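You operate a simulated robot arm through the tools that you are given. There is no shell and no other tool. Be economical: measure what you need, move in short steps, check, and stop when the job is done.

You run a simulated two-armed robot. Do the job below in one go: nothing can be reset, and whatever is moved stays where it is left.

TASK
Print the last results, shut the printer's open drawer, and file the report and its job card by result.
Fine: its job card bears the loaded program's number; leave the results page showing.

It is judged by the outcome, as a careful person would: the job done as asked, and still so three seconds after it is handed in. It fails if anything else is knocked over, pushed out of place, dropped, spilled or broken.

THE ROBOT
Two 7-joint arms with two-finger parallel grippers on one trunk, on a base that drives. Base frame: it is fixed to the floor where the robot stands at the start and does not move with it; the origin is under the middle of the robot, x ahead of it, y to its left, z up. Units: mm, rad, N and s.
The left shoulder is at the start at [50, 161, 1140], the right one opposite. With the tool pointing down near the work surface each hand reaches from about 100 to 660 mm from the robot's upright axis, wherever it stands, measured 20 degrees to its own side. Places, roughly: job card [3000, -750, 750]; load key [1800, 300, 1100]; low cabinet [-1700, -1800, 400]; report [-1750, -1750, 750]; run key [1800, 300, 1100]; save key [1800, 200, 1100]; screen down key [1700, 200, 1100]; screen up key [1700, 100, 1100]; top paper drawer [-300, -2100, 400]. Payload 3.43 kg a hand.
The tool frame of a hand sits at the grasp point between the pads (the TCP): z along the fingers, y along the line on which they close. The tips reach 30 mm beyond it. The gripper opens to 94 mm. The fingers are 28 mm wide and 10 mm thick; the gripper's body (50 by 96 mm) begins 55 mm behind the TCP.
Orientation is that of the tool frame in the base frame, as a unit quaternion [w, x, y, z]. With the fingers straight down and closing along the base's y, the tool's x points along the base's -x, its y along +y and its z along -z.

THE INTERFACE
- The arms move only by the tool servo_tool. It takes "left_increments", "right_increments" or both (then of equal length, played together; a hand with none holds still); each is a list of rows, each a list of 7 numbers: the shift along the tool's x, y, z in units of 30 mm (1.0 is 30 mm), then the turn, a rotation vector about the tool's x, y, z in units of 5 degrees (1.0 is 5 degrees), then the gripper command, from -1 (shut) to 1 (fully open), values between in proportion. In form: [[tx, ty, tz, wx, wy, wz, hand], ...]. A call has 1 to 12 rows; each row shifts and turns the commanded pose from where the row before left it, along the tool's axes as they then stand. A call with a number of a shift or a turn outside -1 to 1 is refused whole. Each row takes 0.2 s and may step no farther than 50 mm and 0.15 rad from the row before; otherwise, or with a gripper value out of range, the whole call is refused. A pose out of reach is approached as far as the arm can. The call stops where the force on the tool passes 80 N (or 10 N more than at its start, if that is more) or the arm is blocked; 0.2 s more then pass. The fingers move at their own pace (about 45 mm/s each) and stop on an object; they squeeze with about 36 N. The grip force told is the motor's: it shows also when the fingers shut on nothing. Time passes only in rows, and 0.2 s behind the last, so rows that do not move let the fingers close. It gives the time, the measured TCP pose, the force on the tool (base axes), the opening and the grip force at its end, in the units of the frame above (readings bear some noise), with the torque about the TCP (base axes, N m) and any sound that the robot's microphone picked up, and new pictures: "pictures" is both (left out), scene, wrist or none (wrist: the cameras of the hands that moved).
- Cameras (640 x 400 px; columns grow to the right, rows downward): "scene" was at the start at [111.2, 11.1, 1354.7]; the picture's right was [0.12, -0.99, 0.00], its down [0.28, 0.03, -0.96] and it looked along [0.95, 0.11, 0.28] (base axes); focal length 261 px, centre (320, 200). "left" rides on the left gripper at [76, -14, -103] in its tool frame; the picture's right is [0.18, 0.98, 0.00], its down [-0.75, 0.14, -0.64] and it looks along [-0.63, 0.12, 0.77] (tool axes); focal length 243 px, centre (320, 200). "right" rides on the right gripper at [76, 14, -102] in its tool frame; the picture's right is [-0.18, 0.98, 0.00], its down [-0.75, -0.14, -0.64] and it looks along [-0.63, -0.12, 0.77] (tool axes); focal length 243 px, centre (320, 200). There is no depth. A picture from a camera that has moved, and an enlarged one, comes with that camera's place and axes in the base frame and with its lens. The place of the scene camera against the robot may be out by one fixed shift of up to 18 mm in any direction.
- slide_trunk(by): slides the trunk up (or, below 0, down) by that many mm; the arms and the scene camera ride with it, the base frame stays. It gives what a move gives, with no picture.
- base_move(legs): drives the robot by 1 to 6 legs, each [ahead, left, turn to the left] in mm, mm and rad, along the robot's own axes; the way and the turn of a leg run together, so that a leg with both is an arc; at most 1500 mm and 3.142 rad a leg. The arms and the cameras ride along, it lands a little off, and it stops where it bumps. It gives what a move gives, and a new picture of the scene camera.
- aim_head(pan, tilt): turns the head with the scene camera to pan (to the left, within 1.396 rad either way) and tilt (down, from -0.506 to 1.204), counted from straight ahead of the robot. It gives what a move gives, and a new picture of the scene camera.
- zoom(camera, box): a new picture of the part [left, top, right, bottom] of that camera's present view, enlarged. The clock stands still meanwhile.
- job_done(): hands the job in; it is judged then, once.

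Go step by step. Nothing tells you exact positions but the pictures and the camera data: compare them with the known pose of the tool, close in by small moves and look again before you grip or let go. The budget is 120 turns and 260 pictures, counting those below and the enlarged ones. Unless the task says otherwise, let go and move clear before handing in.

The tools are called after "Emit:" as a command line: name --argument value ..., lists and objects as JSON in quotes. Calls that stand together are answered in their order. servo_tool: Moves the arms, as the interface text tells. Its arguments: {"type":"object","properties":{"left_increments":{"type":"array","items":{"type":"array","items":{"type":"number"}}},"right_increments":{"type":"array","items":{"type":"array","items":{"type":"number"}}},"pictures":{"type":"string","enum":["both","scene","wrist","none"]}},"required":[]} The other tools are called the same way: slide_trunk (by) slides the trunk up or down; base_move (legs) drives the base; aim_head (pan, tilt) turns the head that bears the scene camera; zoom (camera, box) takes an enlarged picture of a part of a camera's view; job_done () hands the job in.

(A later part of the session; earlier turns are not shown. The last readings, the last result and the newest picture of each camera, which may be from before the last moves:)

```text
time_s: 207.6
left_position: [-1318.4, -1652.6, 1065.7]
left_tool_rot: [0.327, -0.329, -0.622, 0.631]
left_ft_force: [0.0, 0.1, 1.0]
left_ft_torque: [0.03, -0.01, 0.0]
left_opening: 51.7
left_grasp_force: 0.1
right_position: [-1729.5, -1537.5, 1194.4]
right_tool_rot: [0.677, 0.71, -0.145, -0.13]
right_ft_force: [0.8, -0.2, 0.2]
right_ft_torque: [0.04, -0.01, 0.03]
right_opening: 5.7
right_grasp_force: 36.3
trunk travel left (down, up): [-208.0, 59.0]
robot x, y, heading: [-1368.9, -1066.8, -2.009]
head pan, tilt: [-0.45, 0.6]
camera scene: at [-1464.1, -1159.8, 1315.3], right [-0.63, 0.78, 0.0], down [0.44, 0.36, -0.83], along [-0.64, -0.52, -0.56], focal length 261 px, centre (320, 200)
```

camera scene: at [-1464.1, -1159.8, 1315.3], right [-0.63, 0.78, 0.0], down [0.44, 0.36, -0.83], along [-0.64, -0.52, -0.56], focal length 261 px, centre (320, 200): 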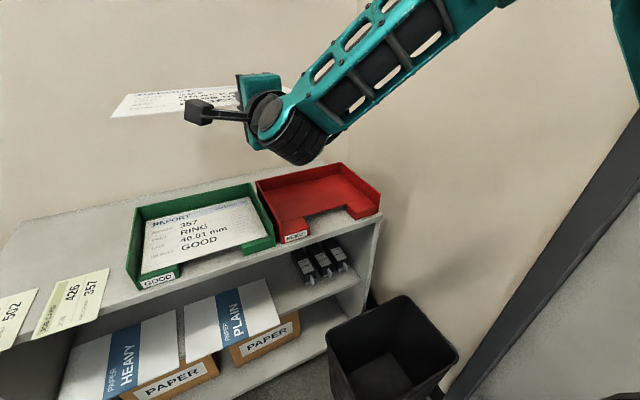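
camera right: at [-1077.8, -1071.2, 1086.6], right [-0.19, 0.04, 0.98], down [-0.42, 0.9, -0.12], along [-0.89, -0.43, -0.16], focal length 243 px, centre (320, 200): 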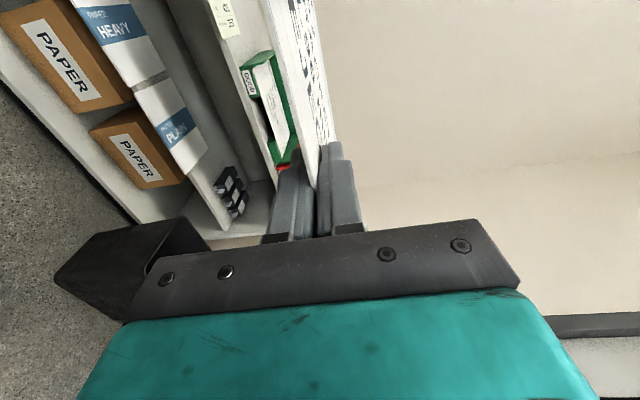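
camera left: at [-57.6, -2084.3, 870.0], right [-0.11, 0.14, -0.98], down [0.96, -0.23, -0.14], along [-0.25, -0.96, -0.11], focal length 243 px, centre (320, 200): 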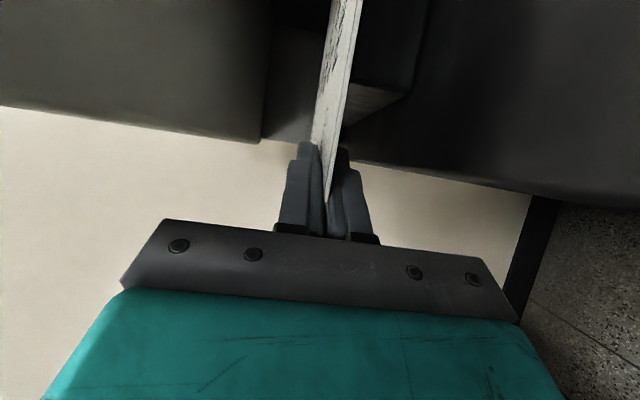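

The right arm hit a joint limit there. Before choosing a better stance, I need to know how close the base can go to the bin, so I'll look straight down at my base.

Emit:
aim_head --pan -0.3 --tilt 1.2

Emit:
aim_head --pan -1.1 --tilt 1.1

```text
time_s: 208.6
left_position: [-1318.6, -1652.9, 1067.1]
left_tool_rot: [0.327, -0.329, -0.623, 0.63]
left_ft_force: [0.7, 0.0, 0.4]
left_ft_torque: [-0.03, -0.03, -0.03]
left_opening: 51.8
left_grasp_force: 0.1
right_position: [-1728.1, -1537.0, 1195.5]
right_tool_rot: [0.677, 0.71, -0.145, -0.13]
right_ft_force: [-0.3, 0.7, -1.4]
right_ft_torque: [0.02, 0.0, -0.02]
right_opening: 5.6
right_grasp_force: 35.8
trunk travel left (down, up): [-208.0, 59.0]
robot x, y, heading: [-1371.7, -1067.5, -2.013]
head pan, tilt: [-0.3, 1.201]
camera scene: at [-1433.2, -1145.5, 1270.7], right [-0.74, 0.68, 0.0], down [0.63, 0.69, -0.36], along [-0.25, -0.27, -0.93], focal length 261 px, centre (320, 200)
```

scene: 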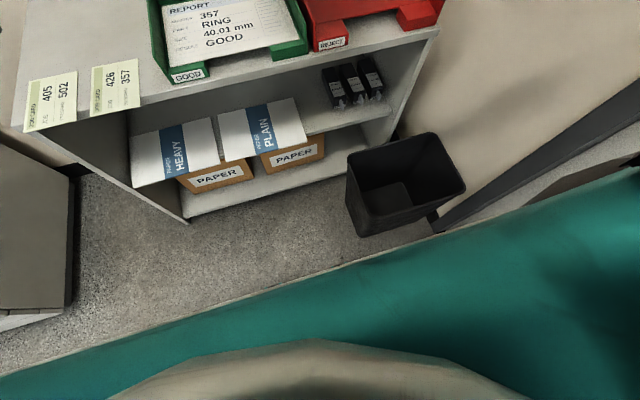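

```text
time_s: 209.8
left_position: [-1318.2, -1652.2, 1066.4]
left_tool_rot: [0.328, -0.329, -0.622, 0.63]
left_ft_force: [0.2, 0.3, -0.4]
left_ft_torque: [-0.01, -0.01, -0.05]
left_opening: 51.5
left_grasp_force: 0.1
right_position: [-1729.2, -1536.2, 1195.1]
right_tool_rot: [0.677, 0.71, -0.146, -0.13]
right_ft_force: [0.1, 0.3, -0.3]
right_ft_torque: [0.02, -0.03, -0.03]
right_opening: 5.5
right_grasp_force: 36.1
trunk travel left (down, up): [-208.0, 59.0]
robot x, y, heading: [-1371.9, -1073.1, -2.008]
head pan, tilt: [-1.1, 1.1]
camera scene: at [-1458.5, -1106.2, 1276.6], right [-0.03, 1.0, 0.0], down [0.89, 0.03, -0.45], along [-0.45, -0.01, -0.89], focal length 261 px, centre (320, 200)
```

scene: 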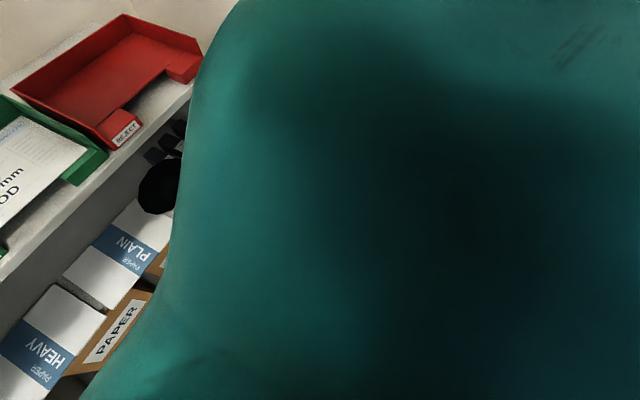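

By the earlier bumps my footprint radius is about 280–300 mm, so I can approach turned right by ~30° with the hand yawed left 30°. First adjust the right hand and retract the left a bit.

Emit:
servo_tool --right_increments '[[0, 0, 0, 0, 1, 0, -1], [0, 0, 0, 0, 1, 0, -1], [0, 0, 0, 0, 1, 0, -1], [0, 0, 0, 0, 1, 0, -1], [0, 0, 0, 0, 1, 0, -1], [0, 0, 0, 0, 1, 0, -1], [-0.64, -0.85, 0.23, 0, 0, 0, -1], [-0.64, -0.85, 0.23, 0, 0, 0, -1], [-0.64, -0.85, 0.23, 0, 0, 0, -1], [-0.64, -0.85, 0.23, 0, 0, 0, -1], [-0.64, -0.85, 0.23, 0, 0, 0, -1], [0, 0, 0, 0, 0, 0, -1]]' --left_increments '[[0, 0, -1, 0, 0, 0, 0.1], [0, 0, -1, 0, 0, 0, 0.1], [0, 0, -1, 0, 0, 0, 0.1], [0, 0, -1, 0, 0, 0, 0.1], [0, 0, 0, 0, 0, 0, 0.1], [0, 0, 0, 0, 0, 0, 0.1], [0, 0, 0, 0, 0, 0, 0.1], [0, 0, 0, 0, 0, 0, 0.1], [0, 0, 0, 0, 0, 0, 0.1], [0, 0, 0, 0, 0, 0, 0.1], [0, 0, 0, 0, 0, 0, 0.1], [0, 0, 0, 0, 0, 0, 0.1]]' --pictures "none"

Emit:
base_move --legs '[[0, 250, 0], [0, 0, -0.51]]'

Emit:
aim_head --pan -0.1 --tilt 0.6

```text
time_s: 212.3
left_position: [-1219.2, -1585.0, 1067.6]
left_tool_rot: [0.328, -0.329, -0.622, 0.631]
left_ft_force: [-0.2, 0.0, 0.6]
left_ft_torque: [-0.01, 0.01, 0.01]
left_opening: 51.5
left_grasp_force: 0.0
right_position: [-1693.1, -1542.9, 1221.1]
right_tool_rot: [0.68, 0.722, -0.102, -0.08]
right_ft_force: [0.4, 0.5, 0.8]
right_ft_torque: [0.01, -0.02, 0.0]
right_opening: 5.7
right_grasp_force: 36.4
right hand out of reach, approached as far as the arm can: row 1, 2, 3, 4, 5, 6, 7, 8, 9, 10, 11
trunk travel left (down, up): [-208.0, 59.0]
robot x, y, heading: [-1370.1, -1068.3, -2.014]
head pan, tilt: [-1.1, 1.1]
```

```text
time_s: 215.6
left_position: [-1254.2, -1701.9, 1067.2]
left_tool_rot: [0.473, -0.472, -0.522, 0.53]
left_ft_force: [-0.4, 1.0, 0.8]
left_ft_torque: [-0.01, 0.02, -0.03]
left_opening: 51.9
left_grasp_force: 0.0
right_position: [-1648.3, -1439.1, 1222.2]
right_tool_rot: [0.639, 0.675, -0.276, -0.245]
right_ft_force: [-0.2, 0.3, -0.4]
right_ft_torque: [0.06, -0.02, 0.0]
right_opening: 5.5
right_grasp_force: 35.6
trunk travel left (down, up): [-208.0, 59.0]
robot x, y, heading: [-1139.7, -1178.4, -2.51]
head pan, tilt: [-1.1, 1.1]
camera scene: at [-1236.8, -1171.5, 1276.6], right [0.45, 0.89, 0.0], down [0.79, -0.4, -0.45], along [-0.4, 0.21, -0.89], focal length 261 px, centre (320, 200)
```

scene: 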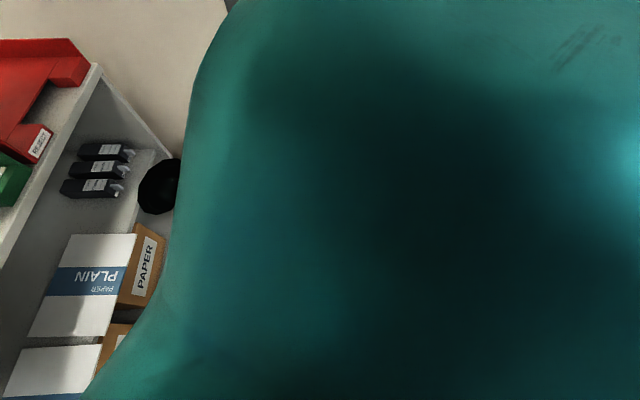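

```text
time_s: 216.9
left_position: [-1254.0, -1701.4, 1067.9]
left_tool_rot: [0.473, -0.473, -0.522, 0.53]
left_ft_force: [-0.6, 0.7, 0.7]
left_ft_torque: [0.03, 0.01, 0.01]
left_opening: 51.7
left_grasp_force: 0.0
right_position: [-1649.5, -1439.8, 1220.4]
right_tool_rot: [0.639, 0.674, -0.277, -0.245]
right_ft_force: [0.4, -0.2, -0.4]
right_ft_torque: [0.05, -0.03, -0.01]
right_opening: 5.3
right_grasp_force: 36.3
trunk travel left (down, up): [-208.0, 59.0]
robot x, y, heading: [-1140.2, -1178.0, -2.513]
head pan, tilt: [-0.099, 0.6]
camera scene: at [-1256.6, -1244.9, 1315.2], right [-0.51, 0.86, 0.0], down [0.49, 0.29, -0.82], along [-0.71, -0.42, -0.57], focal length 261 px, centre (320, 200)
```

scene: 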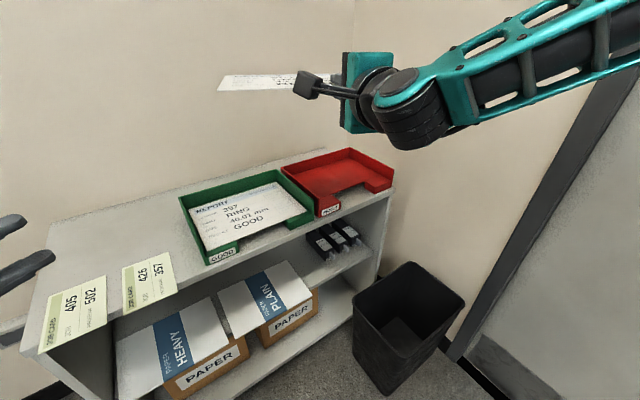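

The yaw is limited while extended. I'll pull the right hand back and down, then yaw left again.

Emit:
servo_tool --right_increments '[[-0.5, -0.8, -1, 0, 0, 0, -1], [-0.5, -0.8, -1, 0, 0, 0, -1], [-0.5, -0.8, -1, 0, 0, 0, -1], [-0.5, -0.8, -1, 0, 0, 0, -1], [-0.5, -0.8, -1, 0, 0, 0, -1], [0, 0, 0, 0, 1, 0, -1], [0, 0, 0, 0, 1, 0, -1], [0, 0, 0, 0, 1, 0, -1], [0, 0, 0, 0, 1, 0, -1], [0, 0, 0, 0, 0, 0, -1]]' --pictures "scene"

```text
time_s: 219.1
left_position: [-1254.0, -1702.5, 1067.3]
left_tool_rot: [0.473, -0.472, -0.522, 0.53]
left_ft_force: [0.2, 0.9, -0.5]
left_ft_torque: [-0.01, 0.01, 0.05]
left_opening: 51.5
left_grasp_force: 0.0
right_position: [-1564.2, -1393.5, 1205.5]
right_tool_rot: [0.665, 0.703, -0.197, -0.157]
right_ft_force: [-0.4, -0.5, -0.8]
right_ft_torque: [0.04, -0.01, -0.02]
right_opening: 5.4
right_grasp_force: 35.8
right hand out of reach, approached as far as the arm can: row 1, 2, 3, 4, 5, 6, 7, 8
trunk travel left (down, up): [-208.0, 59.0]
robot x, y, heading: [-1141.6, -1177.4, -2.513]
head pan, tilt: [-0.099, 0.6]
camera scene: at [-1256.1, -1245.1, 1315.3], right [-0.51, 0.86, 0.0], down [0.49, 0.29, -0.83], along [-0.71, -0.42, -0.56], focal length 261 px, centre (320, 200)
```

scene: 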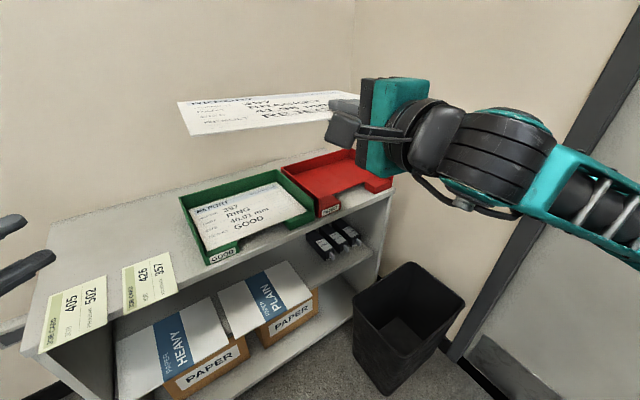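

The yaw worked. Now I'll try lowering and see whether it follows.

Emit:
servo_tool --right_increments '[[0, -1, 0, 0, 0, 0, -1], [0, -1, 0, 0, 0, 0, -1], [0, -1, 0, 0, 0, 0, -1], [0, -1, 0, 0, 0, 0, -1], [0, 0, 0, 0, 1, 0, -1], [0, 0, 0, 0, 0, 0, -1]]' --pictures "none"

```text
time_s: 220.5
left_position: [-1253.1, -1702.5, 1066.5]
left_tool_rot: [0.473, -0.471, -0.522, 0.531]
left_ft_force: [0.2, 0.5, -0.3]
left_ft_torque: [0.02, 0.01, 0.0]
left_opening: 51.9
left_grasp_force: 0.0
right_position: [-1571.1, -1384.0, 1188.8]
right_tool_rot: [0.673, 0.709, -0.168, -0.124]
right_ft_force: [0.5, -0.8, 0.0]
right_ft_torque: [-0.02, -0.02, -0.01]
right_opening: 5.9
right_grasp_force: 36.0
right hand out of reach, approached as far as the arm can: row 1, 2, 3, 4
trunk travel left (down, up): [-208.0, 59.0]
robot x, y, heading: [-1139.2, -1178.6, -2.512]
head pan, tilt: [-0.099, 0.6]
```

The right arm can't go low in this posture, so the left hand will file the report. I'll extend the right hand forward and bring the left hand straight and up for a hand-back.

Emit:
servo_tool --right_increments '[[0, 0, 0.9, 0, 0, 0, -1], [0, 0, 0.9, 0, 0, 0, -1], [0, 0, 0.9, 0, 0, 0, -1], [0, 0, 0.9, 0, 0, 0, -1], [0, 0, 0, 0, 0, 0, -1], [0, 0, 0, 0, 0, 0, -1], [0, 0, 0, 0, 0, 0, -1], [0, 0, 0, 0, 0, 0, -1], [0, 0, 0, 0, 0, 0, -1], [0, 0, 0, 0, 0, 0, -1], [0, 0, 0, 0, 0, 0, -1]]' --left_increments '[[0, 0, 0, 0, -1, 0, 0.1], [0, 0, 0, 0, -1, 0, 0.1], [0, 0, 0, 0, -1, 0, 0.1], [0, 0, 0, 0, -1, 0, 0.1], [0, 0, 0, 0, -1, 0, 0.1], [0, 0, 0, 0, -1, 0, 0.1], [0, -1, 0, 0, 0, 0, 0.1], [0, -1, 0, 0, 0, 0, 0.1], [0, -1, 0, 0, 0, 0, 0.1], [0, -1, 0, 0, 0, 0, 0.1], [0, 0, 0, 0, 0, 0, 0.1]]' --pictures "scene"

```text
time_s: 222.9
left_position: [-1257.6, -1719.2, 1183.9]
left_tool_rot: [0.323, -0.318, -0.627, 0.633]
left_ft_force: [0.0, 0.1, 1.2]
left_ft_torque: [0.0, -0.01, 0.01]
left_opening: 51.9
left_grasp_force: 0.1
left hand out of reach, approached as far as the arm can: row 8, 9
right_position: [-1613.0, -1483.1, 1182.6]
right_tool_rot: [0.673, 0.709, -0.17, -0.126]
right_ft_force: [-0.7, -0.1, -0.8]
right_ft_torque: [0.06, 0.04, 0.01]
right_opening: 5.5
right_grasp_force: 36.0
trunk travel left (down, up): [-208.0, 59.0]
robot x, y, heading: [-1138.8, -1177.7, -2.512]
head pan, tilt: [-0.099, 0.6]
camera scene: at [-1256.5, -1245.1, 1315.2], right [-0.51, 0.86, 0.0], down [0.49, 0.29, -0.82], along [-0.71, -0.42, -0.57], focal length 261 px, centre (320, 200)
```

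scene: 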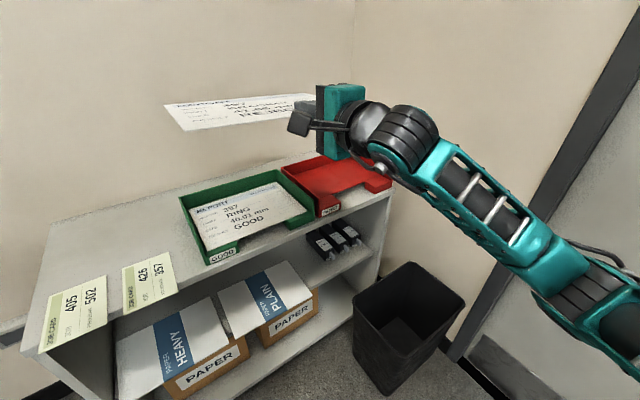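

The right arm's elbow has dropped into a better posture. I'll test lowering again.

Emit:
servo_tool --right_increments '[[0, -1, 0, 0, 0, 0, -1], [0, -1, 0, 0, 0, 0, -1], [0, -1, 0, 0, 0, 0, -1], [0, -1, 0, 0, 0, 0, -1], [0, -1, 0, 0, 0, 0, -1], [0, 0, 0, 0, 0, 0, -1]]' --pictures "scene"

```text
time_s: 224.3
left_position: [-1257.4, -1718.7, 1183.3]
left_tool_rot: [0.321, -0.319, -0.627, 0.634]
left_ft_force: [-0.1, 0.6, 0.2]
left_ft_torque: [0.0, -0.02, 0.01]
left_opening: 51.6
left_grasp_force: 0.1
right_position: [-1600.4, -1477.3, 1032.3]
right_tool_rot: [0.673, 0.709, -0.169, -0.126]
right_ft_force: [-0.6, -0.3, -0.1]
right_ft_torque: [-0.01, -0.01, 0.0]
right_opening: 5.4
right_grasp_force: 35.8
trunk travel left (down, up): [-208.0, 59.0]
robot x, y, heading: [-1143.8, -1176.5, -2.514]
head pan, tilt: [-0.099, 0.6]
camera scene: at [-1256.5, -1245.0, 1315.2], right [-0.51, 0.86, 0.0], down [0.49, 0.29, -0.83], along [-0.71, -0.42, -0.56], focal length 261 px, centre (320, 200)
```

scene: 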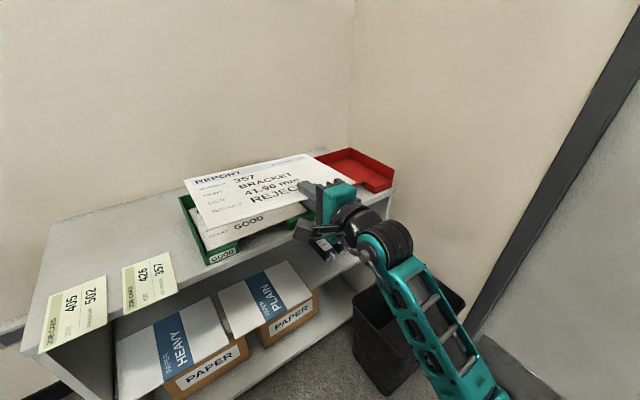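

The right arm now reaches low, so the original plan works. I'll shift the hand right in robot frame and drive in so the report hovers over REJECT.

Emit:
servo_tool --right_increments '[[-0.92, 0, -0.07, 0, 0, 0, -1], [-0.92, 0, -0.07, 0, 0, 0, -1], [-0.92, 0, -0.07, 0, 0, 0, -1], [-0.92, 0, -0.07, 0, 0, 0, -1], [-0.92, 0, -0.07, 0, 0, 0, -1], [-0.92, 0, -0.07, 0, 0, 0, -1], [-0.92, 0, -0.07, 0, 0, 0, -1], [0, 0, 0, 0, 0, 0, -1]]' --pictures "none"

Emit:
base_move --legs '[[230, -20, 0]]'

Emit:
aim_head --pan -0.1 --tilt 0.7

```text
time_s: 226.1
left_position: [-1257.0, -1719.1, 1183.1]
left_tool_rot: [0.321, -0.319, -0.627, 0.634]
left_ft_force: [0.5, -0.3, 0.1]
left_ft_torque: [0.01, -0.02, 0.0]
left_opening: 51.7
left_grasp_force: 0.0
right_position: [-1773.0, -1385.1, 1024.6]
right_tool_rot: [0.674, 0.709, -0.168, -0.126]
right_ft_force: [0.5, -0.5, -1.3]
right_ft_torque: [0.02, -0.01, -0.01]
right_opening: 5.8
right_grasp_force: 35.9
trunk travel left (down, up): [-208.0, 59.0]
robot x, y, heading: [-1143.0, -1178.4, -2.513]
head pan, tilt: [-0.099, 0.6]
```

```text
time_s: 227.8
left_position: [-1457.5, -1838.1, 1182.8]
left_tool_rot: [0.322, -0.32, -0.626, 0.633]
left_ft_force: [-0.1, -0.9, -0.7]
left_ft_torque: [0.0, -0.01, 0.03]
left_opening: 51.7
left_grasp_force: 0.2
right_position: [-1971.5, -1504.3, 1024.3]
right_tool_rot: [0.672, 0.709, -0.17, -0.126]
right_ft_force: [0.6, -0.2, 0.9]
right_ft_torque: [0.03, -0.01, 0.03]
right_opening: 5.5
right_grasp_force: 35.9
trunk travel left (down, up): [-208.0, 59.0]
robot x, y, heading: [-1336.3, -1298.7, -2.514]
head pan, tilt: [-0.099, 0.6]
camera scene: at [-1456.0, -1364.6, 1315.1], right [-0.5, 0.86, 0.0], down [0.49, 0.29, -0.82], along [-0.71, -0.42, -0.57], focal length 261 px, centre (320, 200)
```

scene: 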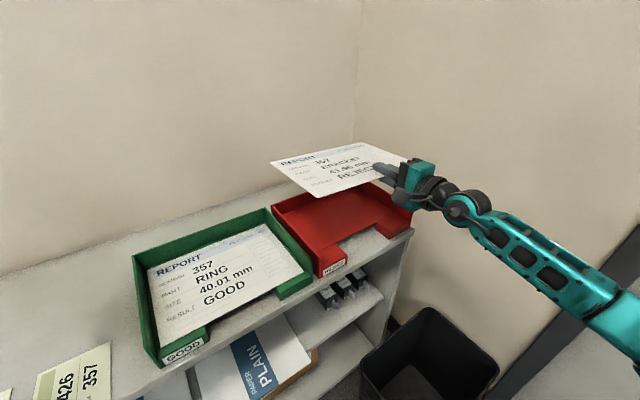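

```text
time_s: 228.5
left_position: [-1457.3, -1838.2, 1183.7]
left_tool_rot: [0.322, -0.32, -0.627, 0.634]
left_ft_force: [0.0, -0.5, -0.4]
left_ft_torque: [0.0, 0.01, 0.02]
left_opening: 51.5
left_grasp_force: 0.0
right_position: [-1970.7, -1503.9, 1024.1]
right_tool_rot: [0.673, 0.709, -0.169, -0.127]
right_ft_force: [0.0, 0.0, 0.0]
right_ft_torque: [0.0, -0.02, 0.01]
right_opening: 5.7
right_grasp_force: 36.4
trunk travel left (down, up): [-208.0, 59.0]
robot x, y, heading: [-1338.0, -1297.8, -2.513]
head pan, tilt: [-0.099, 0.7]
camera scene: at [-1452.5, -1362.5, 1306.6], right [-0.5, 0.86, 0.0], down [0.56, 0.32, -0.77], along [-0.66, -0.39, -0.64], focal length 261 px, centre (320, 200)
```

scene: 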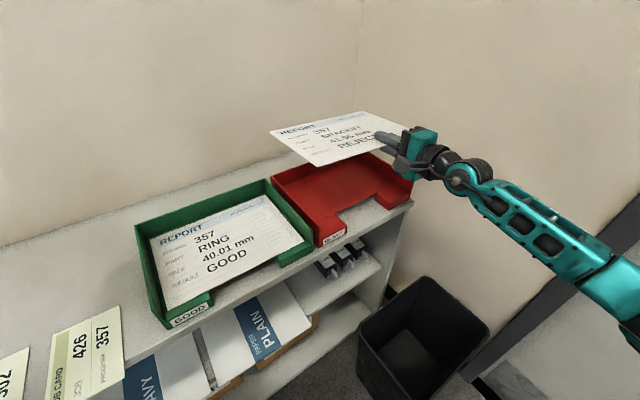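

Great view. I'll zoom to measure tray and report precisely.

Emit:
zoom --camera "scene" --box '[250, 95, 430, 255]'

```text
2.50 times, centred on (340, 175) of scene
camera zoom: at [-1452.5, -1362.5, 1306.6], right [-0.5, 0.86, 0.0], down [0.56, 0.32, -0.77], along [-0.66, -0.39, -0.64], focal length 652 px, centre (270, 262)
```

zoom: 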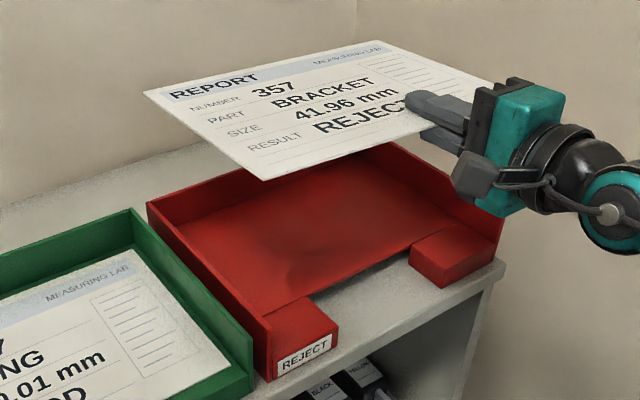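

Measured: the report is about 7 mm left and 15 mm short of ideal over the tray. I'll correct, level the roll, and lower with the trunk to just above the walls.

Emit:
servo_tool --right_increments '[[-0.23, 0, 0.5, 0, 0, -0.54, -1], [0, 0, 0, 0, 0, 0, -1]]' --pictures "none"

Emit:
slide_trunk --by -130

Emit:
aim_head --pan -0.25 --tilt 0.7

Emit:
zoom --camera "scene" --box '[180, 80, 400, 230]'

```text
time_s: 229.1
left_position: [-1457.5, -1837.8, 1183.0]
left_tool_rot: [0.323, -0.32, -0.626, 0.634]
left_ft_force: [0.3, -0.4, 0.0]
left_ft_torque: [0.0, -0.02, 0.0]
left_opening: 51.5
left_grasp_force: 0.0
right_position: [-1985.6, -1516.2, 1022.9]
right_tool_rot: [0.669, 0.713, -0.154, -0.142]
right_ft_force: [0.6, 0.3, -0.3]
right_ft_torque: [0.03, 0.01, 0.04]
right_opening: 5.6
right_grasp_force: 36.0
trunk travel left (down, up): [-208.0, 59.0]
robot x, y, heading: [-1339.9, -1292.0, -2.517]
head pan, tilt: [-0.099, 0.7]
```

```text
time_s: 230.7
left_position: [-1456.4, -1838.4, 1054.0]
left_tool_rot: [0.322, -0.321, -0.627, 0.633]
left_ft_force: [0.7, 0.3, -0.5]
left_ft_torque: [0.01, -0.02, 0.01]
left_opening: 51.8
left_grasp_force: 0.2
right_position: [-1983.7, -1514.5, 892.8]
right_tool_rot: [0.669, 0.713, -0.152, -0.142]
right_ft_force: [0.3, -0.5, -0.4]
right_ft_torque: [0.03, 0.0, 0.0]
right_opening: 5.7
right_grasp_force: 36.7
trunk travel left (down, up): [-78.0, 189.0]
robot x, y, heading: [-1340.0, -1295.3, -2.511]
head pan, tilt: [-0.099, 0.7]
```

```text
time_s: 231.4
left_position: [-1457.7, -1838.8, 1053.9]
left_tool_rot: [0.322, -0.32, -0.626, 0.634]
left_ft_force: [0.0, 0.7, 0.1]
left_ft_torque: [0.03, -0.03, -0.03]
left_opening: 51.9
left_grasp_force: 0.0
right_position: [-1983.2, -1515.0, 892.9]
right_tool_rot: [0.669, 0.713, -0.152, -0.142]
right_ft_force: [-0.9, -0.1, -0.5]
right_ft_torque: [0.0, -0.01, 0.03]
right_opening: 5.8
right_grasp_force: 36.0
trunk travel left (down, up): [-78.0, 189.0]
robot x, y, heading: [-1341.9, -1301.2, -2.514]
head pan, tilt: [-0.25, 0.7]
camera scene: at [-1458.1, -1351.1, 1176.6], right [-0.37, 0.93, 0.0], down [0.6, 0.24, -0.76], along [-0.71, -0.28, -0.64], focal length 261 px, centre (320, 200)
```

scene: 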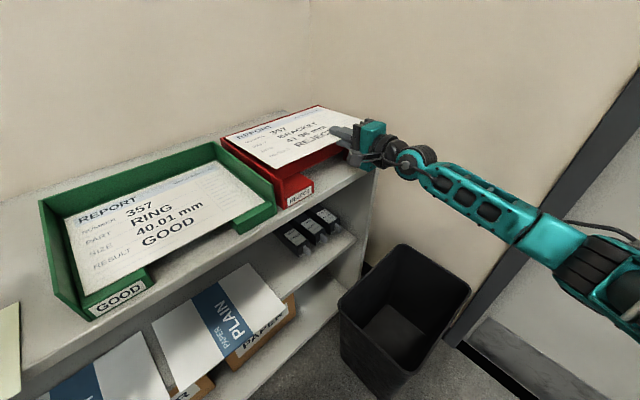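

```text
2.67 times, centred on (290, 155) of scene
camera zoom: at [-1458.1, -1351.1, 1176.6], right [-0.37, 0.93, 0.0], down [0.6, 0.24, -0.76], along [-0.71, -0.28, -0.64], focal length 696 px, centre (400, 320)
```

zoom: 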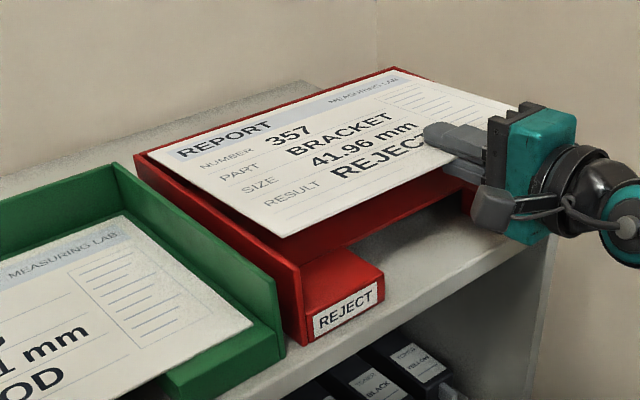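

Side walls top out near z≈872. I'll shift 6 mm right and lower to near the rim to check side clearances.

Emit:
servo_tool --right_increments '[[-0.2, 0, 0.1, 0, 0, 0, -1], [0, -0.5, 0, 0, 0, 0, -1], [0, 0, 0, 0, 0, 0, -1]]' --pictures "scene"

Emit:
zoom --camera "scene" --box '[200, 90, 400, 215]'

```text
time_s: 232.2
left_position: [-1457.2, -1839.6, 1053.6]
left_tool_rot: [0.323, -0.319, -0.627, 0.633]
left_ft_force: [0.0, -0.6, 0.7]
left_ft_torque: [-0.02, 0.0, -0.04]
left_opening: 51.3
left_grasp_force: 0.1
right_position: [-1990.1, -1514.4, 877.6]
right_tool_rot: [0.67, 0.713, -0.153, -0.142]
right_ft_force: [-0.7, 0.6, 0.0]
right_ft_torque: [0.01, -0.01, 0.03]
right_opening: 5.5
right_grasp_force: 36.2
trunk travel left (down, up): [-78.0, 189.0]
robot x, y, heading: [-1339.7, -1298.1, -2.517]
head pan, tilt: [-0.25, 0.7]
camera scene: at [-1458.1, -1351.1, 1176.6], right [-0.37, 0.93, 0.0], down [0.6, 0.24, -0.76], along [-0.71, -0.28, -0.64], focal length 261 px, centre (320, 200)
```

scene: 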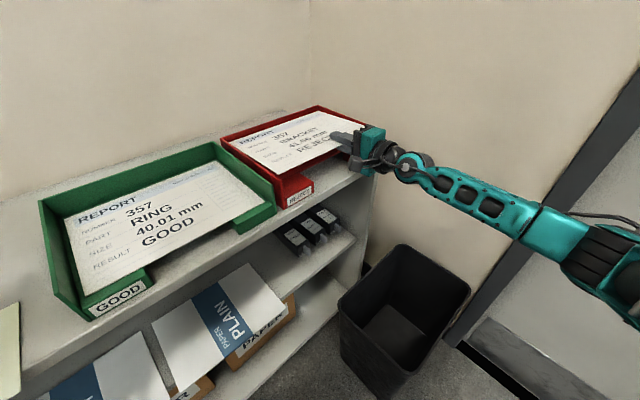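

```text
3.20 times, centred on (300, 152) of scene
camera zoom: at [-1458.1, -1351.1, 1176.6], right [-0.37, 0.93, 0.0], down [0.6, 0.24, -0.76], along [-0.71, -0.28, -0.64], focal length 835 px, centre (384, 352)
```

zoom: 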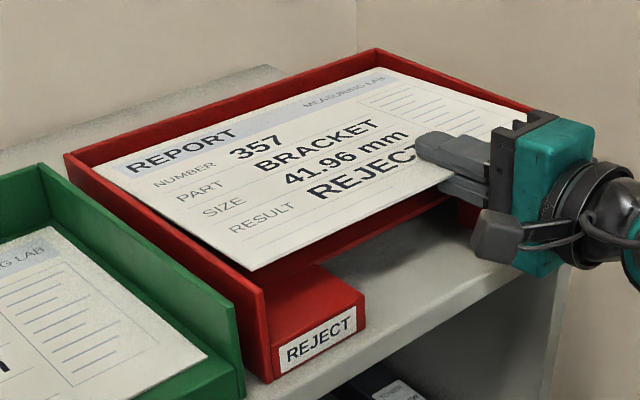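

Clearances look right on both sides. Shift 3 mm right and lower 55 mm with the trunk.

Emit:
servo_tool --right_increments '[[-0.1, 0, 0, 0, 0, 0, -1], [0, 0, 0, 0, 0, 0, -1]]' --pictures "none"

Emit:
slide_trunk --by -50

Emit:
servo_tool --right_increments '[[0, 0, 0, 0, 0, 0, -1]]' --pictures "both"

Emit:
zoom --camera "scene" --box '[200, 70, 400, 195]'

```text
time_s: 232.8
left_position: [-1458.2, -1837.8, 1054.0]
left_tool_rot: [0.323, -0.32, -0.626, 0.633]
left_ft_force: [0.3, 0.8, -0.4]
left_ft_torque: [0.01, 0.03, 0.0]
left_opening: 51.6
left_grasp_force: 0.1
right_position: [-1993.4, -1513.3, 877.2]
right_tool_rot: [0.669, 0.714, -0.152, -0.142]
right_ft_force: [-0.8, -0.9, -0.9]
right_ft_torque: [0.05, -0.03, 0.02]
right_opening: 5.4
right_grasp_force: 36.0
trunk travel left (down, up): [-78.0, 189.0]
robot x, y, heading: [-1340.1, -1297.1, -2.513]
head pan, tilt: [-0.25, 0.7]
```

```text
time_s: 233.7
left_position: [-1454.1, -1836.8, 1006.2]
left_tool_rot: [0.324, -0.318, -0.625, 0.635]
left_ft_force: [-0.5, 0.3, 0.3]
left_ft_torque: [-0.02, 0.02, -0.01]
left_opening: 52.0
left_grasp_force: 0.2
right_position: [-1992.2, -1512.2, 843.3]
right_tool_rot: [0.679, 0.703, -0.149, -0.147]
right_ft_force: [6.1, 3.9, 35.6]
right_ft_torque: [-0.94, 0.2, 0.15]
right_opening: 5.2
right_grasp_force: 36.4
trunk travel left (down, up): [-28.0, 239.0]
robot x, y, heading: [-1335.2, -1297.4, -2.515]
head pan, tilt: [-0.25, 0.7]
```

```text
time_s: 234.1
left_position: [-1453.9, -1835.8, 1003.8]
left_tool_rot: [0.324, -0.318, -0.625, 0.635]
left_ft_force: [0.9, 0.7, 0.3]
left_ft_torque: [0.0, 0.02, 0.02]
left_opening: 51.8
left_grasp_force: 0.0
right_position: [-1992.1, -1511.8, 844.8]
right_tool_rot: [0.68, 0.703, -0.15, -0.148]
right_ft_force: [6.3, 3.9, 36.7]
right_ft_torque: [-1.02, 0.16, 0.15]
right_opening: 5.4
right_grasp_force: 36.3
trunk travel left (down, up): [-28.0, 239.0]
robot x, y, heading: [-1337.6, -1296.1, -2.512]
head pan, tilt: [-0.25, 0.7]
camera scene: at [-1454.3, -1349.6, 1127.4], right [-0.37, 0.93, 0.0], down [0.6, 0.24, -0.77], along [-0.71, -0.28, -0.64], focal length 261 px, centre (320, 200)
camera right: at [-1881.0, -1450.8, 861.5], right [-0.18, 0.05, 0.98], down [-0.42, 0.9, -0.12], along [-0.89, -0.43, -0.14], focal length 243 px, centre (320, 200)
```

scene: 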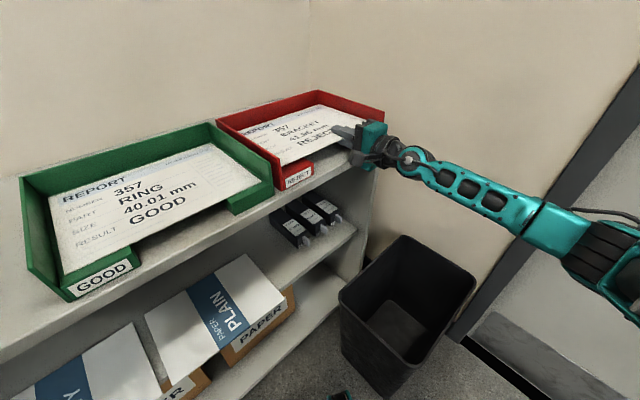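
right: 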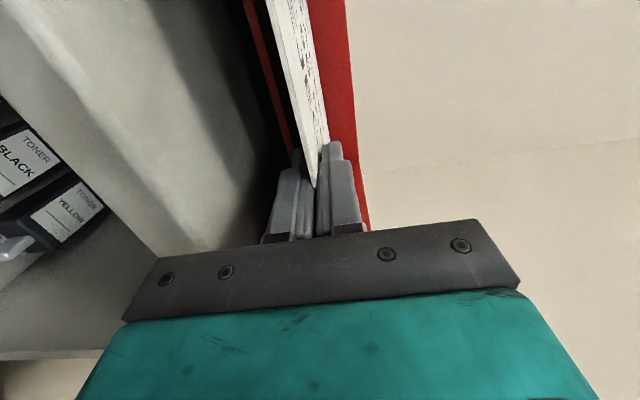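

```text
3.20 times, centred on (300, 132) of scene
camera zoom: at [-1454.3, -1349.6, 1127.4], right [-0.37, 0.93, 0.0], down [0.6, 0.24, -0.77], along [-0.71, -0.28, -0.64], focal length 835 px, centre (384, 416)
```

zoom: 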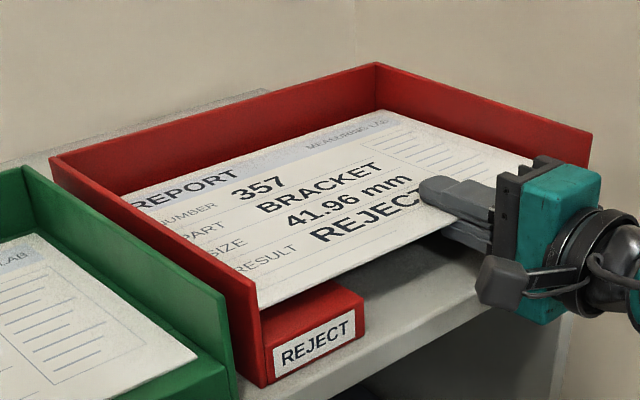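

The report's front edge is resting on the front blocks (36 N). I'll raise 30 mm, move 20 mm further back into the tray, and check.

Emit:
slide_trunk --by 30

Emit:
servo_tool --right_increments '[[0, 0, 0.35, 0, 0, 0, -1], [0, 0, 0.35, 0, 0, 0, -1], [0, 0, 0, 0, 0, 0, -1]]' --pictures "scene"

Emit:
zoom --camera "scene" --box '[200, 80, 400, 205]'

```text
time_s: 234.8
left_position: [-1457.6, -1838.1, 1033.3]
left_tool_rot: [0.322, -0.32, -0.627, 0.633]
left_ft_force: [-0.7, 0.5, -0.3]
left_ft_torque: [-0.01, -0.01, -0.02]
left_opening: 51.6
left_grasp_force: 0.0
right_position: [-1991.9, -1511.0, 854.9]
right_tool_rot: [0.668, 0.714, -0.153, -0.142]
right_ft_force: [-0.4, 1.0, -0.2]
right_ft_torque: [0.01, -0.01, 0.02]
right_opening: 5.5
right_grasp_force: 35.8
trunk travel left (down, up): [-58.0, 209.0]
robot x, y, heading: [-1342.6, -1298.0, -2.512]
head pan, tilt: [-0.25, 0.7]
```

```text
time_s: 235.6
left_position: [-1457.9, -1835.6, 1034.6]
left_tool_rot: [0.322, -0.32, -0.625, 0.635]
left_ft_force: [0.3, 0.9, -0.4]
left_ft_torque: [-0.02, 0.03, 0.0]
left_opening: 51.8
left_grasp_force: 0.1
right_position: [-2001.6, -1528.4, 857.4]
right_tool_rot: [0.67, 0.712, -0.153, -0.143]
right_ft_force: [12.8, 27.9, 0.5]
right_ft_torque: [0.35, -0.11, -0.02]
right_opening: 5.8
right_grasp_force: 36.0
trunk travel left (down, up): [-58.0, 209.0]
robot x, y, heading: [-1337.1, -1299.5, -2.52]
head pan, tilt: [-0.25, 0.7]
camera scene: at [-1456.9, -1348.4, 1156.9], right [-0.37, 0.93, 0.0], down [0.6, 0.24, -0.77], along [-0.71, -0.28, -0.64], focal length 261 px, centre (320, 200)
```

scene: 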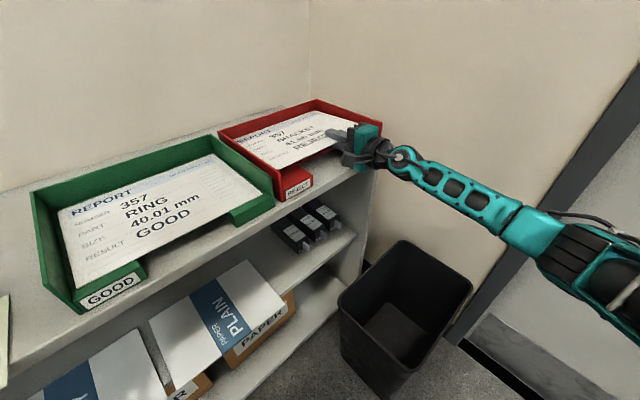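

```text
3.20 times, centred on (300, 142) of scene
camera zoom: at [-1456.9, -1348.4, 1156.9], right [-0.37, 0.93, 0.0], down [0.6, 0.24, -0.77], along [-0.71, -0.28, -0.64], focal length 835 px, centre (384, 384)
```

zoom: 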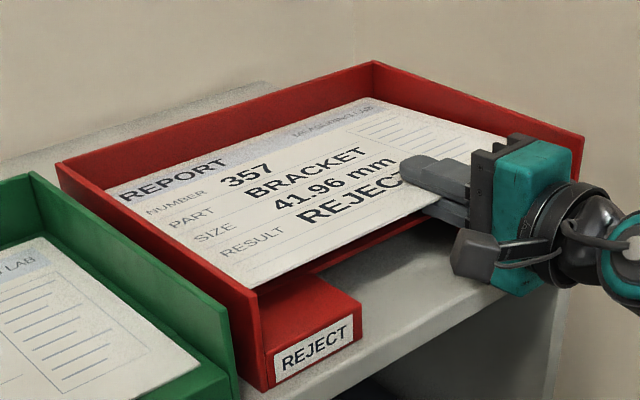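

The back edge now touches the back wall. I'll ease back 5 mm and lower again, watching the force.

Emit:
servo_tool --right_increments '[[0, 0, -0.17, 0, 0, 0, -1], [0, 0, 0, 0, 0, 0, -1]]' --pictures "none"

Emit:
slide_trunk --by -25

Emit:
zoom --camera "scene" --box '[200, 70, 400, 195]'

```text
time_s: 236.2
left_position: [-1457.4, -1838.0, 1034.0]
left_tool_rot: [0.323, -0.32, -0.626, 0.634]
left_ft_force: [-0.2, 0.4, -0.4]
left_ft_torque: [-0.03, -0.05, 0.05]
left_opening: 51.5
left_grasp_force: 0.0
right_position: [-1998.6, -1528.4, 859.6]
right_tool_rot: [0.671, 0.712, -0.152, -0.141]
right_ft_force: [-0.2, 1.3, -0.3]
right_ft_torque: [0.12, -0.08, -0.25]
right_opening: 5.8
right_grasp_force: 36.2
trunk travel left (down, up): [-58.0, 209.0]
robot x, y, heading: [-1336.0, -1296.8, -2.511]
head pan, tilt: [-0.25, 0.7]
```

```text
time_s: 236.9
left_position: [-1454.0, -1837.5, 1009.6]
left_tool_rot: [0.323, -0.318, -0.626, 0.635]
left_ft_force: [0.4, -0.6, 0.1]
left_ft_torque: [0.0, 0.0, 0.01]
left_opening: 51.7
left_grasp_force: 0.0
right_position: [-1998.7, -1528.2, 846.3]
right_tool_rot: [0.677, 0.705, -0.15, -0.145]
right_ft_force: [2.7, -0.6, 36.4]
right_ft_torque: [1.61, -1.53, -0.16]
right_opening: 5.3
right_grasp_force: 36.3
trunk travel left (down, up): [-33.0, 234.0]
robot x, y, heading: [-1340.8, -1301.6, -2.515]
head pan, tilt: [-0.25, 0.7]
```

```text
3.20 times, centred on (300, 132) of scene
camera zoom: at [-1454.7, -1350.3, 1132.7], right [-0.37, 0.93, 0.0], down [0.6, 0.24, -0.77], along [-0.71, -0.28, -0.64], focal length 835 px, centre (384, 416)
```

zoom: 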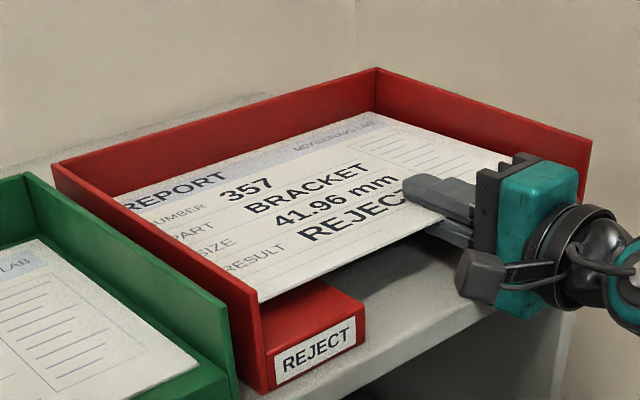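

The torque shows the gripper body is now touching the cabinet top. I'll raise a bit, pitch the hand 9° nose-down so the far edge goes to the floor of the tray, then check.

Emit:
slide_trunk --by 22

Emit:
servo_tool --right_increments '[[0, 0, 0, 1, 0, 0, -1], [0, 0, 0, 0.8, 0, 0, -1], [0, -0.2, 0.1, 0, 0, 0, -1], [0, -0.15, 0, 0, 0, 0, -1], [0, 0, 0, 0, 0, 0, -1]]' --pictures "scene"

Emit:
zoom --camera "scene" --box '[200, 80, 400, 205]'

```text
time_s: 237.6
left_position: [-1457.7, -1838.3, 1029.1]
left_tool_rot: [0.323, -0.32, -0.626, 0.633]
left_ft_force: [0.1, 0.7, 0.2]
left_ft_torque: [0.01, -0.01, -0.04]
left_opening: 51.6
left_grasp_force: 0.1
right_position: [-2000.1, -1527.2, 851.4]
right_tool_rot: [0.667, 0.715, -0.154, -0.141]
right_ft_force: [-0.7, -0.6, 0.2]
right_ft_torque: [0.02, 0.03, 0.0]
right_opening: 5.8
right_grasp_force: 35.8
trunk travel left (down, up): [-55.0, 212.0]
robot x, y, heading: [-1335.9, -1294.6, -2.513]
head pan, tilt: [-0.25, 0.7]
```

```text
time_s: 238.8
left_position: [-1456.3, -1836.8, 1031.4]
left_tool_rot: [0.322, -0.32, -0.626, 0.634]
left_ft_force: [-0.4, -0.2, 0.7]
left_ft_torque: [-0.01, -0.01, -0.01]
left_opening: 52.0
left_grasp_force: 0.1
right_position: [-1999.6, -1528.2, 850.3]
right_tool_rot: [0.617, 0.759, -0.163, -0.132]
right_ft_force: [-4.4, 0.2, 17.3]
right_ft_torque: [-1.94, 0.83, -0.05]
right_opening: 7.8
right_grasp_force: 36.0
trunk travel left (down, up): [-55.0, 212.0]
robot x, y, heading: [-1340.3, -1297.7, -2.518]
head pan, tilt: [-0.25, 0.7]
camera scene: at [-1456.7, -1350.2, 1154.0], right [-0.37, 0.93, 0.0], down [0.6, 0.24, -0.77], along [-0.71, -0.28, -0.64], focal length 261 px, centre (320, 200)
```

scene: 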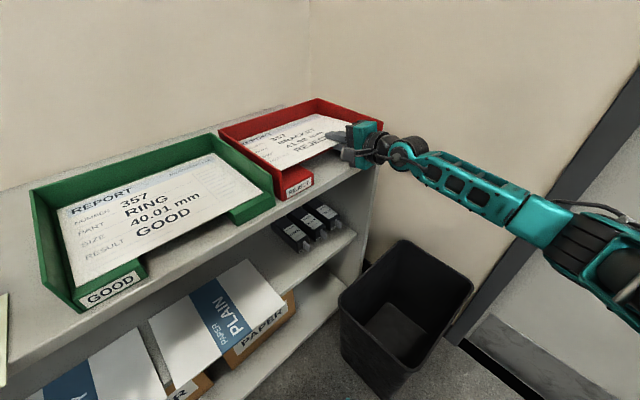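

```text
3.20 times, centred on (300, 142) of scene
camera zoom: at [-1456.7, -1350.2, 1154.0], right [-0.37, 0.93, 0.0], down [0.6, 0.24, -0.77], along [-0.71, -0.28, -0.64], focal length 835 px, centre (384, 384)
```

zoom: 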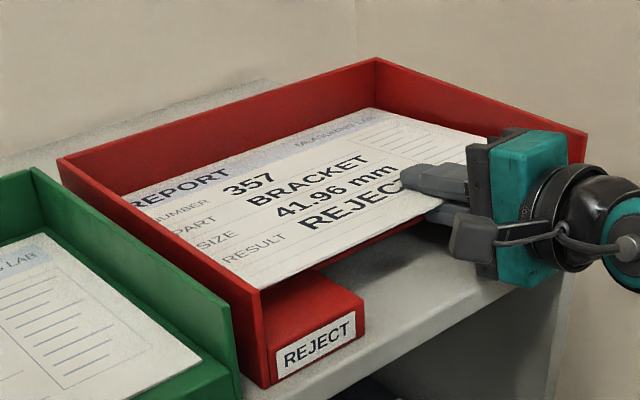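

The far edge rests on the tray floor and the front edge is behind the blocks. I'll open wide so the near edge settles, then withdraw horizontally.

Emit:
servo_tool --right_increments '[[0, 0, 0, 0, 0, 0, -0.7], [0, 0, 0, 0, 0, 0, -0.4], [0, 0, 0, 0, 0, 0, 0], [0, 0, 0, 0, 0, 0, 0.4], [0, 0, 0, 0, 0, 0, 0.7], [0, 0, 0, 0, 0, 0, 0.7]]' --pictures "both"

Emit:
zoom --camera "scene" --box '[200, 80, 400, 205]'

```text
time_s: 240.2
left_position: [-1455.0, -1837.1, 1032.7]
left_tool_rot: [0.324, -0.318, -0.625, 0.635]
left_ft_force: [0.5, -0.4, 0.3]
left_ft_torque: [-0.01, 0.0, 0.03]
left_opening: 51.5
left_grasp_force: 0.1
right_position: [-2000.1, -1530.2, 866.6]
right_tool_rot: [0.628, 0.749, -0.16, -0.137]
right_ft_force: [-6.5, -10.6, 44.1]
right_ft_torque: [-1.37, 0.52, -0.06]
right_opening: 43.0
right_grasp_force: 0.0
trunk travel left (down, up): [-55.0, 212.0]
robot x, y, heading: [-1338.1, -1301.2, -2.516]
head pan, tilt: [-0.25, 0.7]
camera scene: at [-1454.4, -1350.4, 1154.6], right [-0.37, 0.93, 0.0], down [0.6, 0.24, -0.77], along [-0.71, -0.28, -0.64], focal length 261 px, centre (320, 200)
camera right: at [-1890.2, -1472.0, 897.9], right [-0.23, -0.08, 0.97], down [-0.42, 0.91, -0.02], along [-0.88, -0.41, -0.24], focal length 243 px, centre (320, 200)
```

scene: 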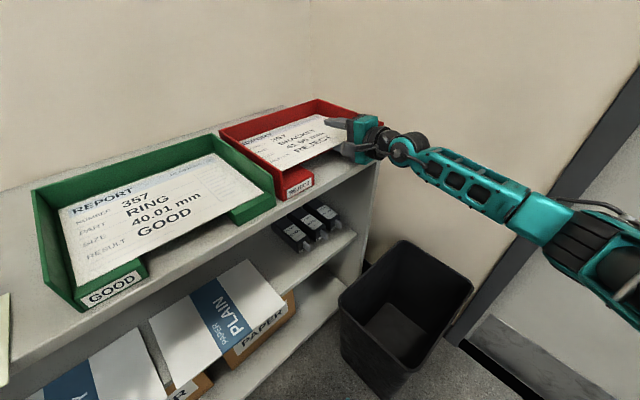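
right: 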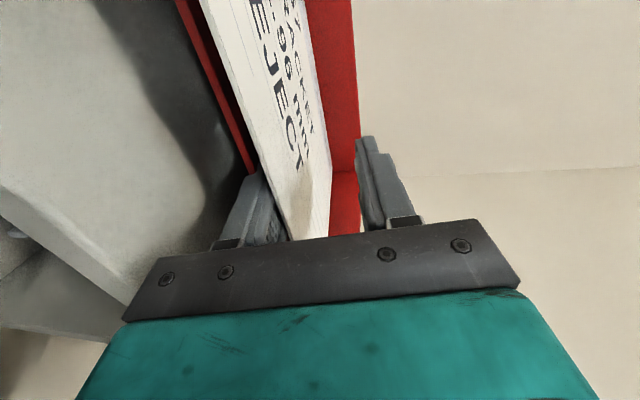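

```text
3.20 times, centred on (300, 142) of scene
camera zoom: at [-1454.4, -1350.4, 1154.6], right [-0.37, 0.93, 0.0], down [0.6, 0.24, -0.77], along [-0.71, -0.28, -0.64], focal length 835 px, centre (384, 384)
```

zoom: 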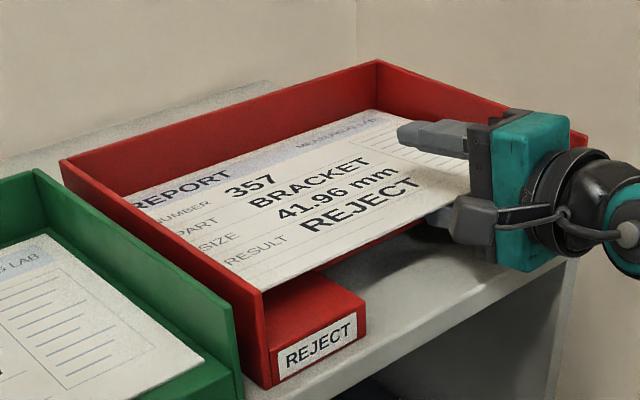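

The lower finger is pressing on the tray's floor lip, so the paper is practically down. I'll raise the command to unload it, then withdraw horizontally.

Emit:
servo_tool --right_increments '[[0, 0.3, 0, 0, 0, 0, 0], [0, 0.3, 0, 0, 0, 0, 0], [0, 0, 0, 0, 0, 0, 0]]' --pictures "none"

Emit:
servo_tool --right_increments '[[0, -0.08, -0.4, 0, 0, 0, 0], [0, -0.08, -0.4, 0, 0, 0, 0], [0, -0.16, -0.8, 0, 0, 0, 0], [0, -0.16, -0.8, 0, 0, 0, 0], [0, 0, -1, 0, 0, 0, 0]]' --pictures "both"

Emit:
zoom --camera "scene" --box '[200, 80, 400, 205]'

```text
time_s: 241.0
left_position: [-1454.6, -1837.7, 1031.3]
left_tool_rot: [0.324, -0.319, -0.627, 0.633]
left_ft_force: [1.2, -0.3, 0.0]
left_ft_torque: [0.01, -0.01, 0.02]
left_opening: 51.9
left_grasp_force: 0.0
right_position: [-1999.5, -1530.3, 864.6]
right_tool_rot: [0.614, 0.761, -0.162, -0.131]
right_ft_force: [2.1, 0.1, 17.5]
right_ft_torque: [-0.36, 0.08, 0.02]
right_opening: 37.4
right_grasp_force: 0.0
trunk travel left (down, up): [-55.0, 212.0]
robot x, y, heading: [-1339.1, -1298.7, -2.517]
head pan, tilt: [-0.25, 0.7]
```

```text
time_s: 242.2
left_position: [-1458.0, -1838.4, 1031.0]
left_tool_rot: [0.322, -0.32, -0.626, 0.634]
left_ft_force: [0.4, 0.6, -0.2]
left_ft_torque: [0.03, -0.01, 0.0]
left_opening: 51.6
left_grasp_force: 0.0
right_position: [-1958.0, -1439.0, 868.3]
right_tool_rot: [0.611, 0.764, -0.163, -0.13]
right_ft_force: [1.3, -1.0, -0.1]
right_ft_torque: [-0.06, 0.05, 0.03]
right_opening: 46.8
right_grasp_force: 0.1
trunk travel left (down, up): [-55.0, 212.0]
robot x, y, heading: [-1338.1, -1297.3, -2.514]
head pan, tilt: [-0.25, 0.7]
camera scene: at [-1458.0, -1351.0, 1153.6], right [-0.37, 0.93, 0.0], down [0.6, 0.24, -0.77], along [-0.71, -0.28, -0.64], focal length 261 px, centre (320, 200)
camera right: at [-1849.7, -1381.0, 904.4], right [-0.26, -0.12, 0.96], down [-0.42, 0.91, 0.0], along [-0.87, -0.4, -0.28], focal length 243 px, centre (320, 200)
```

scene: 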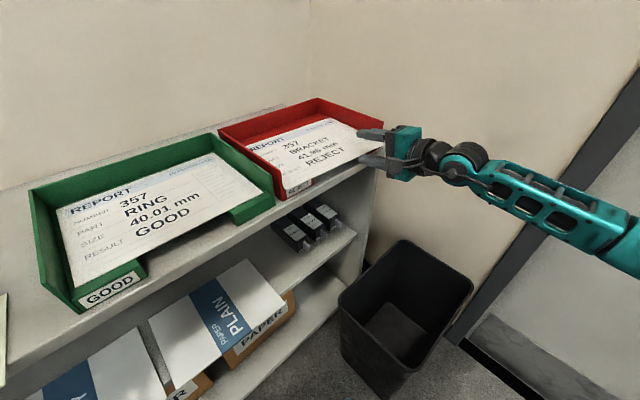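
right: 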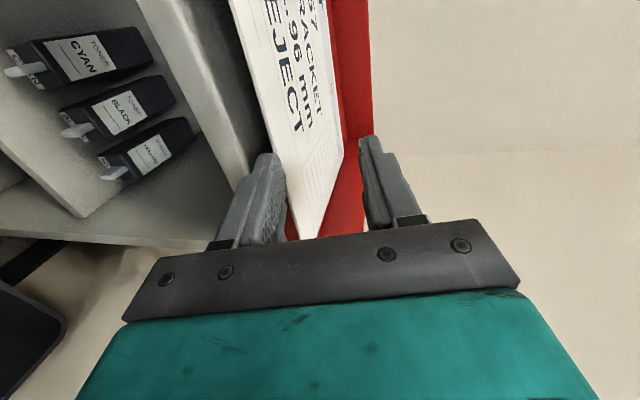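

```text
3.20 times, centred on (300, 142) of scene
camera zoom: at [-1458.0, -1351.0, 1153.6], right [-0.37, 0.93, 0.0], down [0.6, 0.24, -0.77], along [-0.71, -0.28, -0.64], focal length 835 px, centre (384, 384)
```

zoom: 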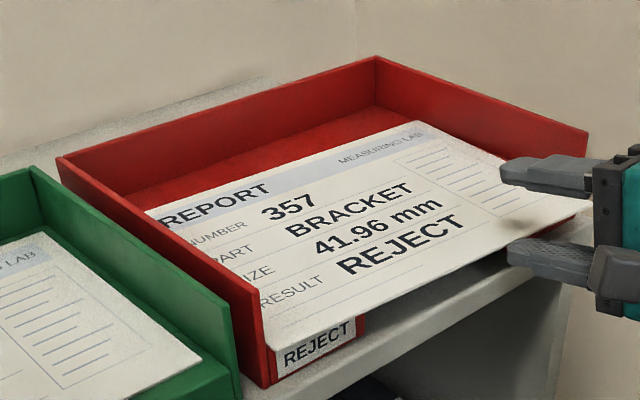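

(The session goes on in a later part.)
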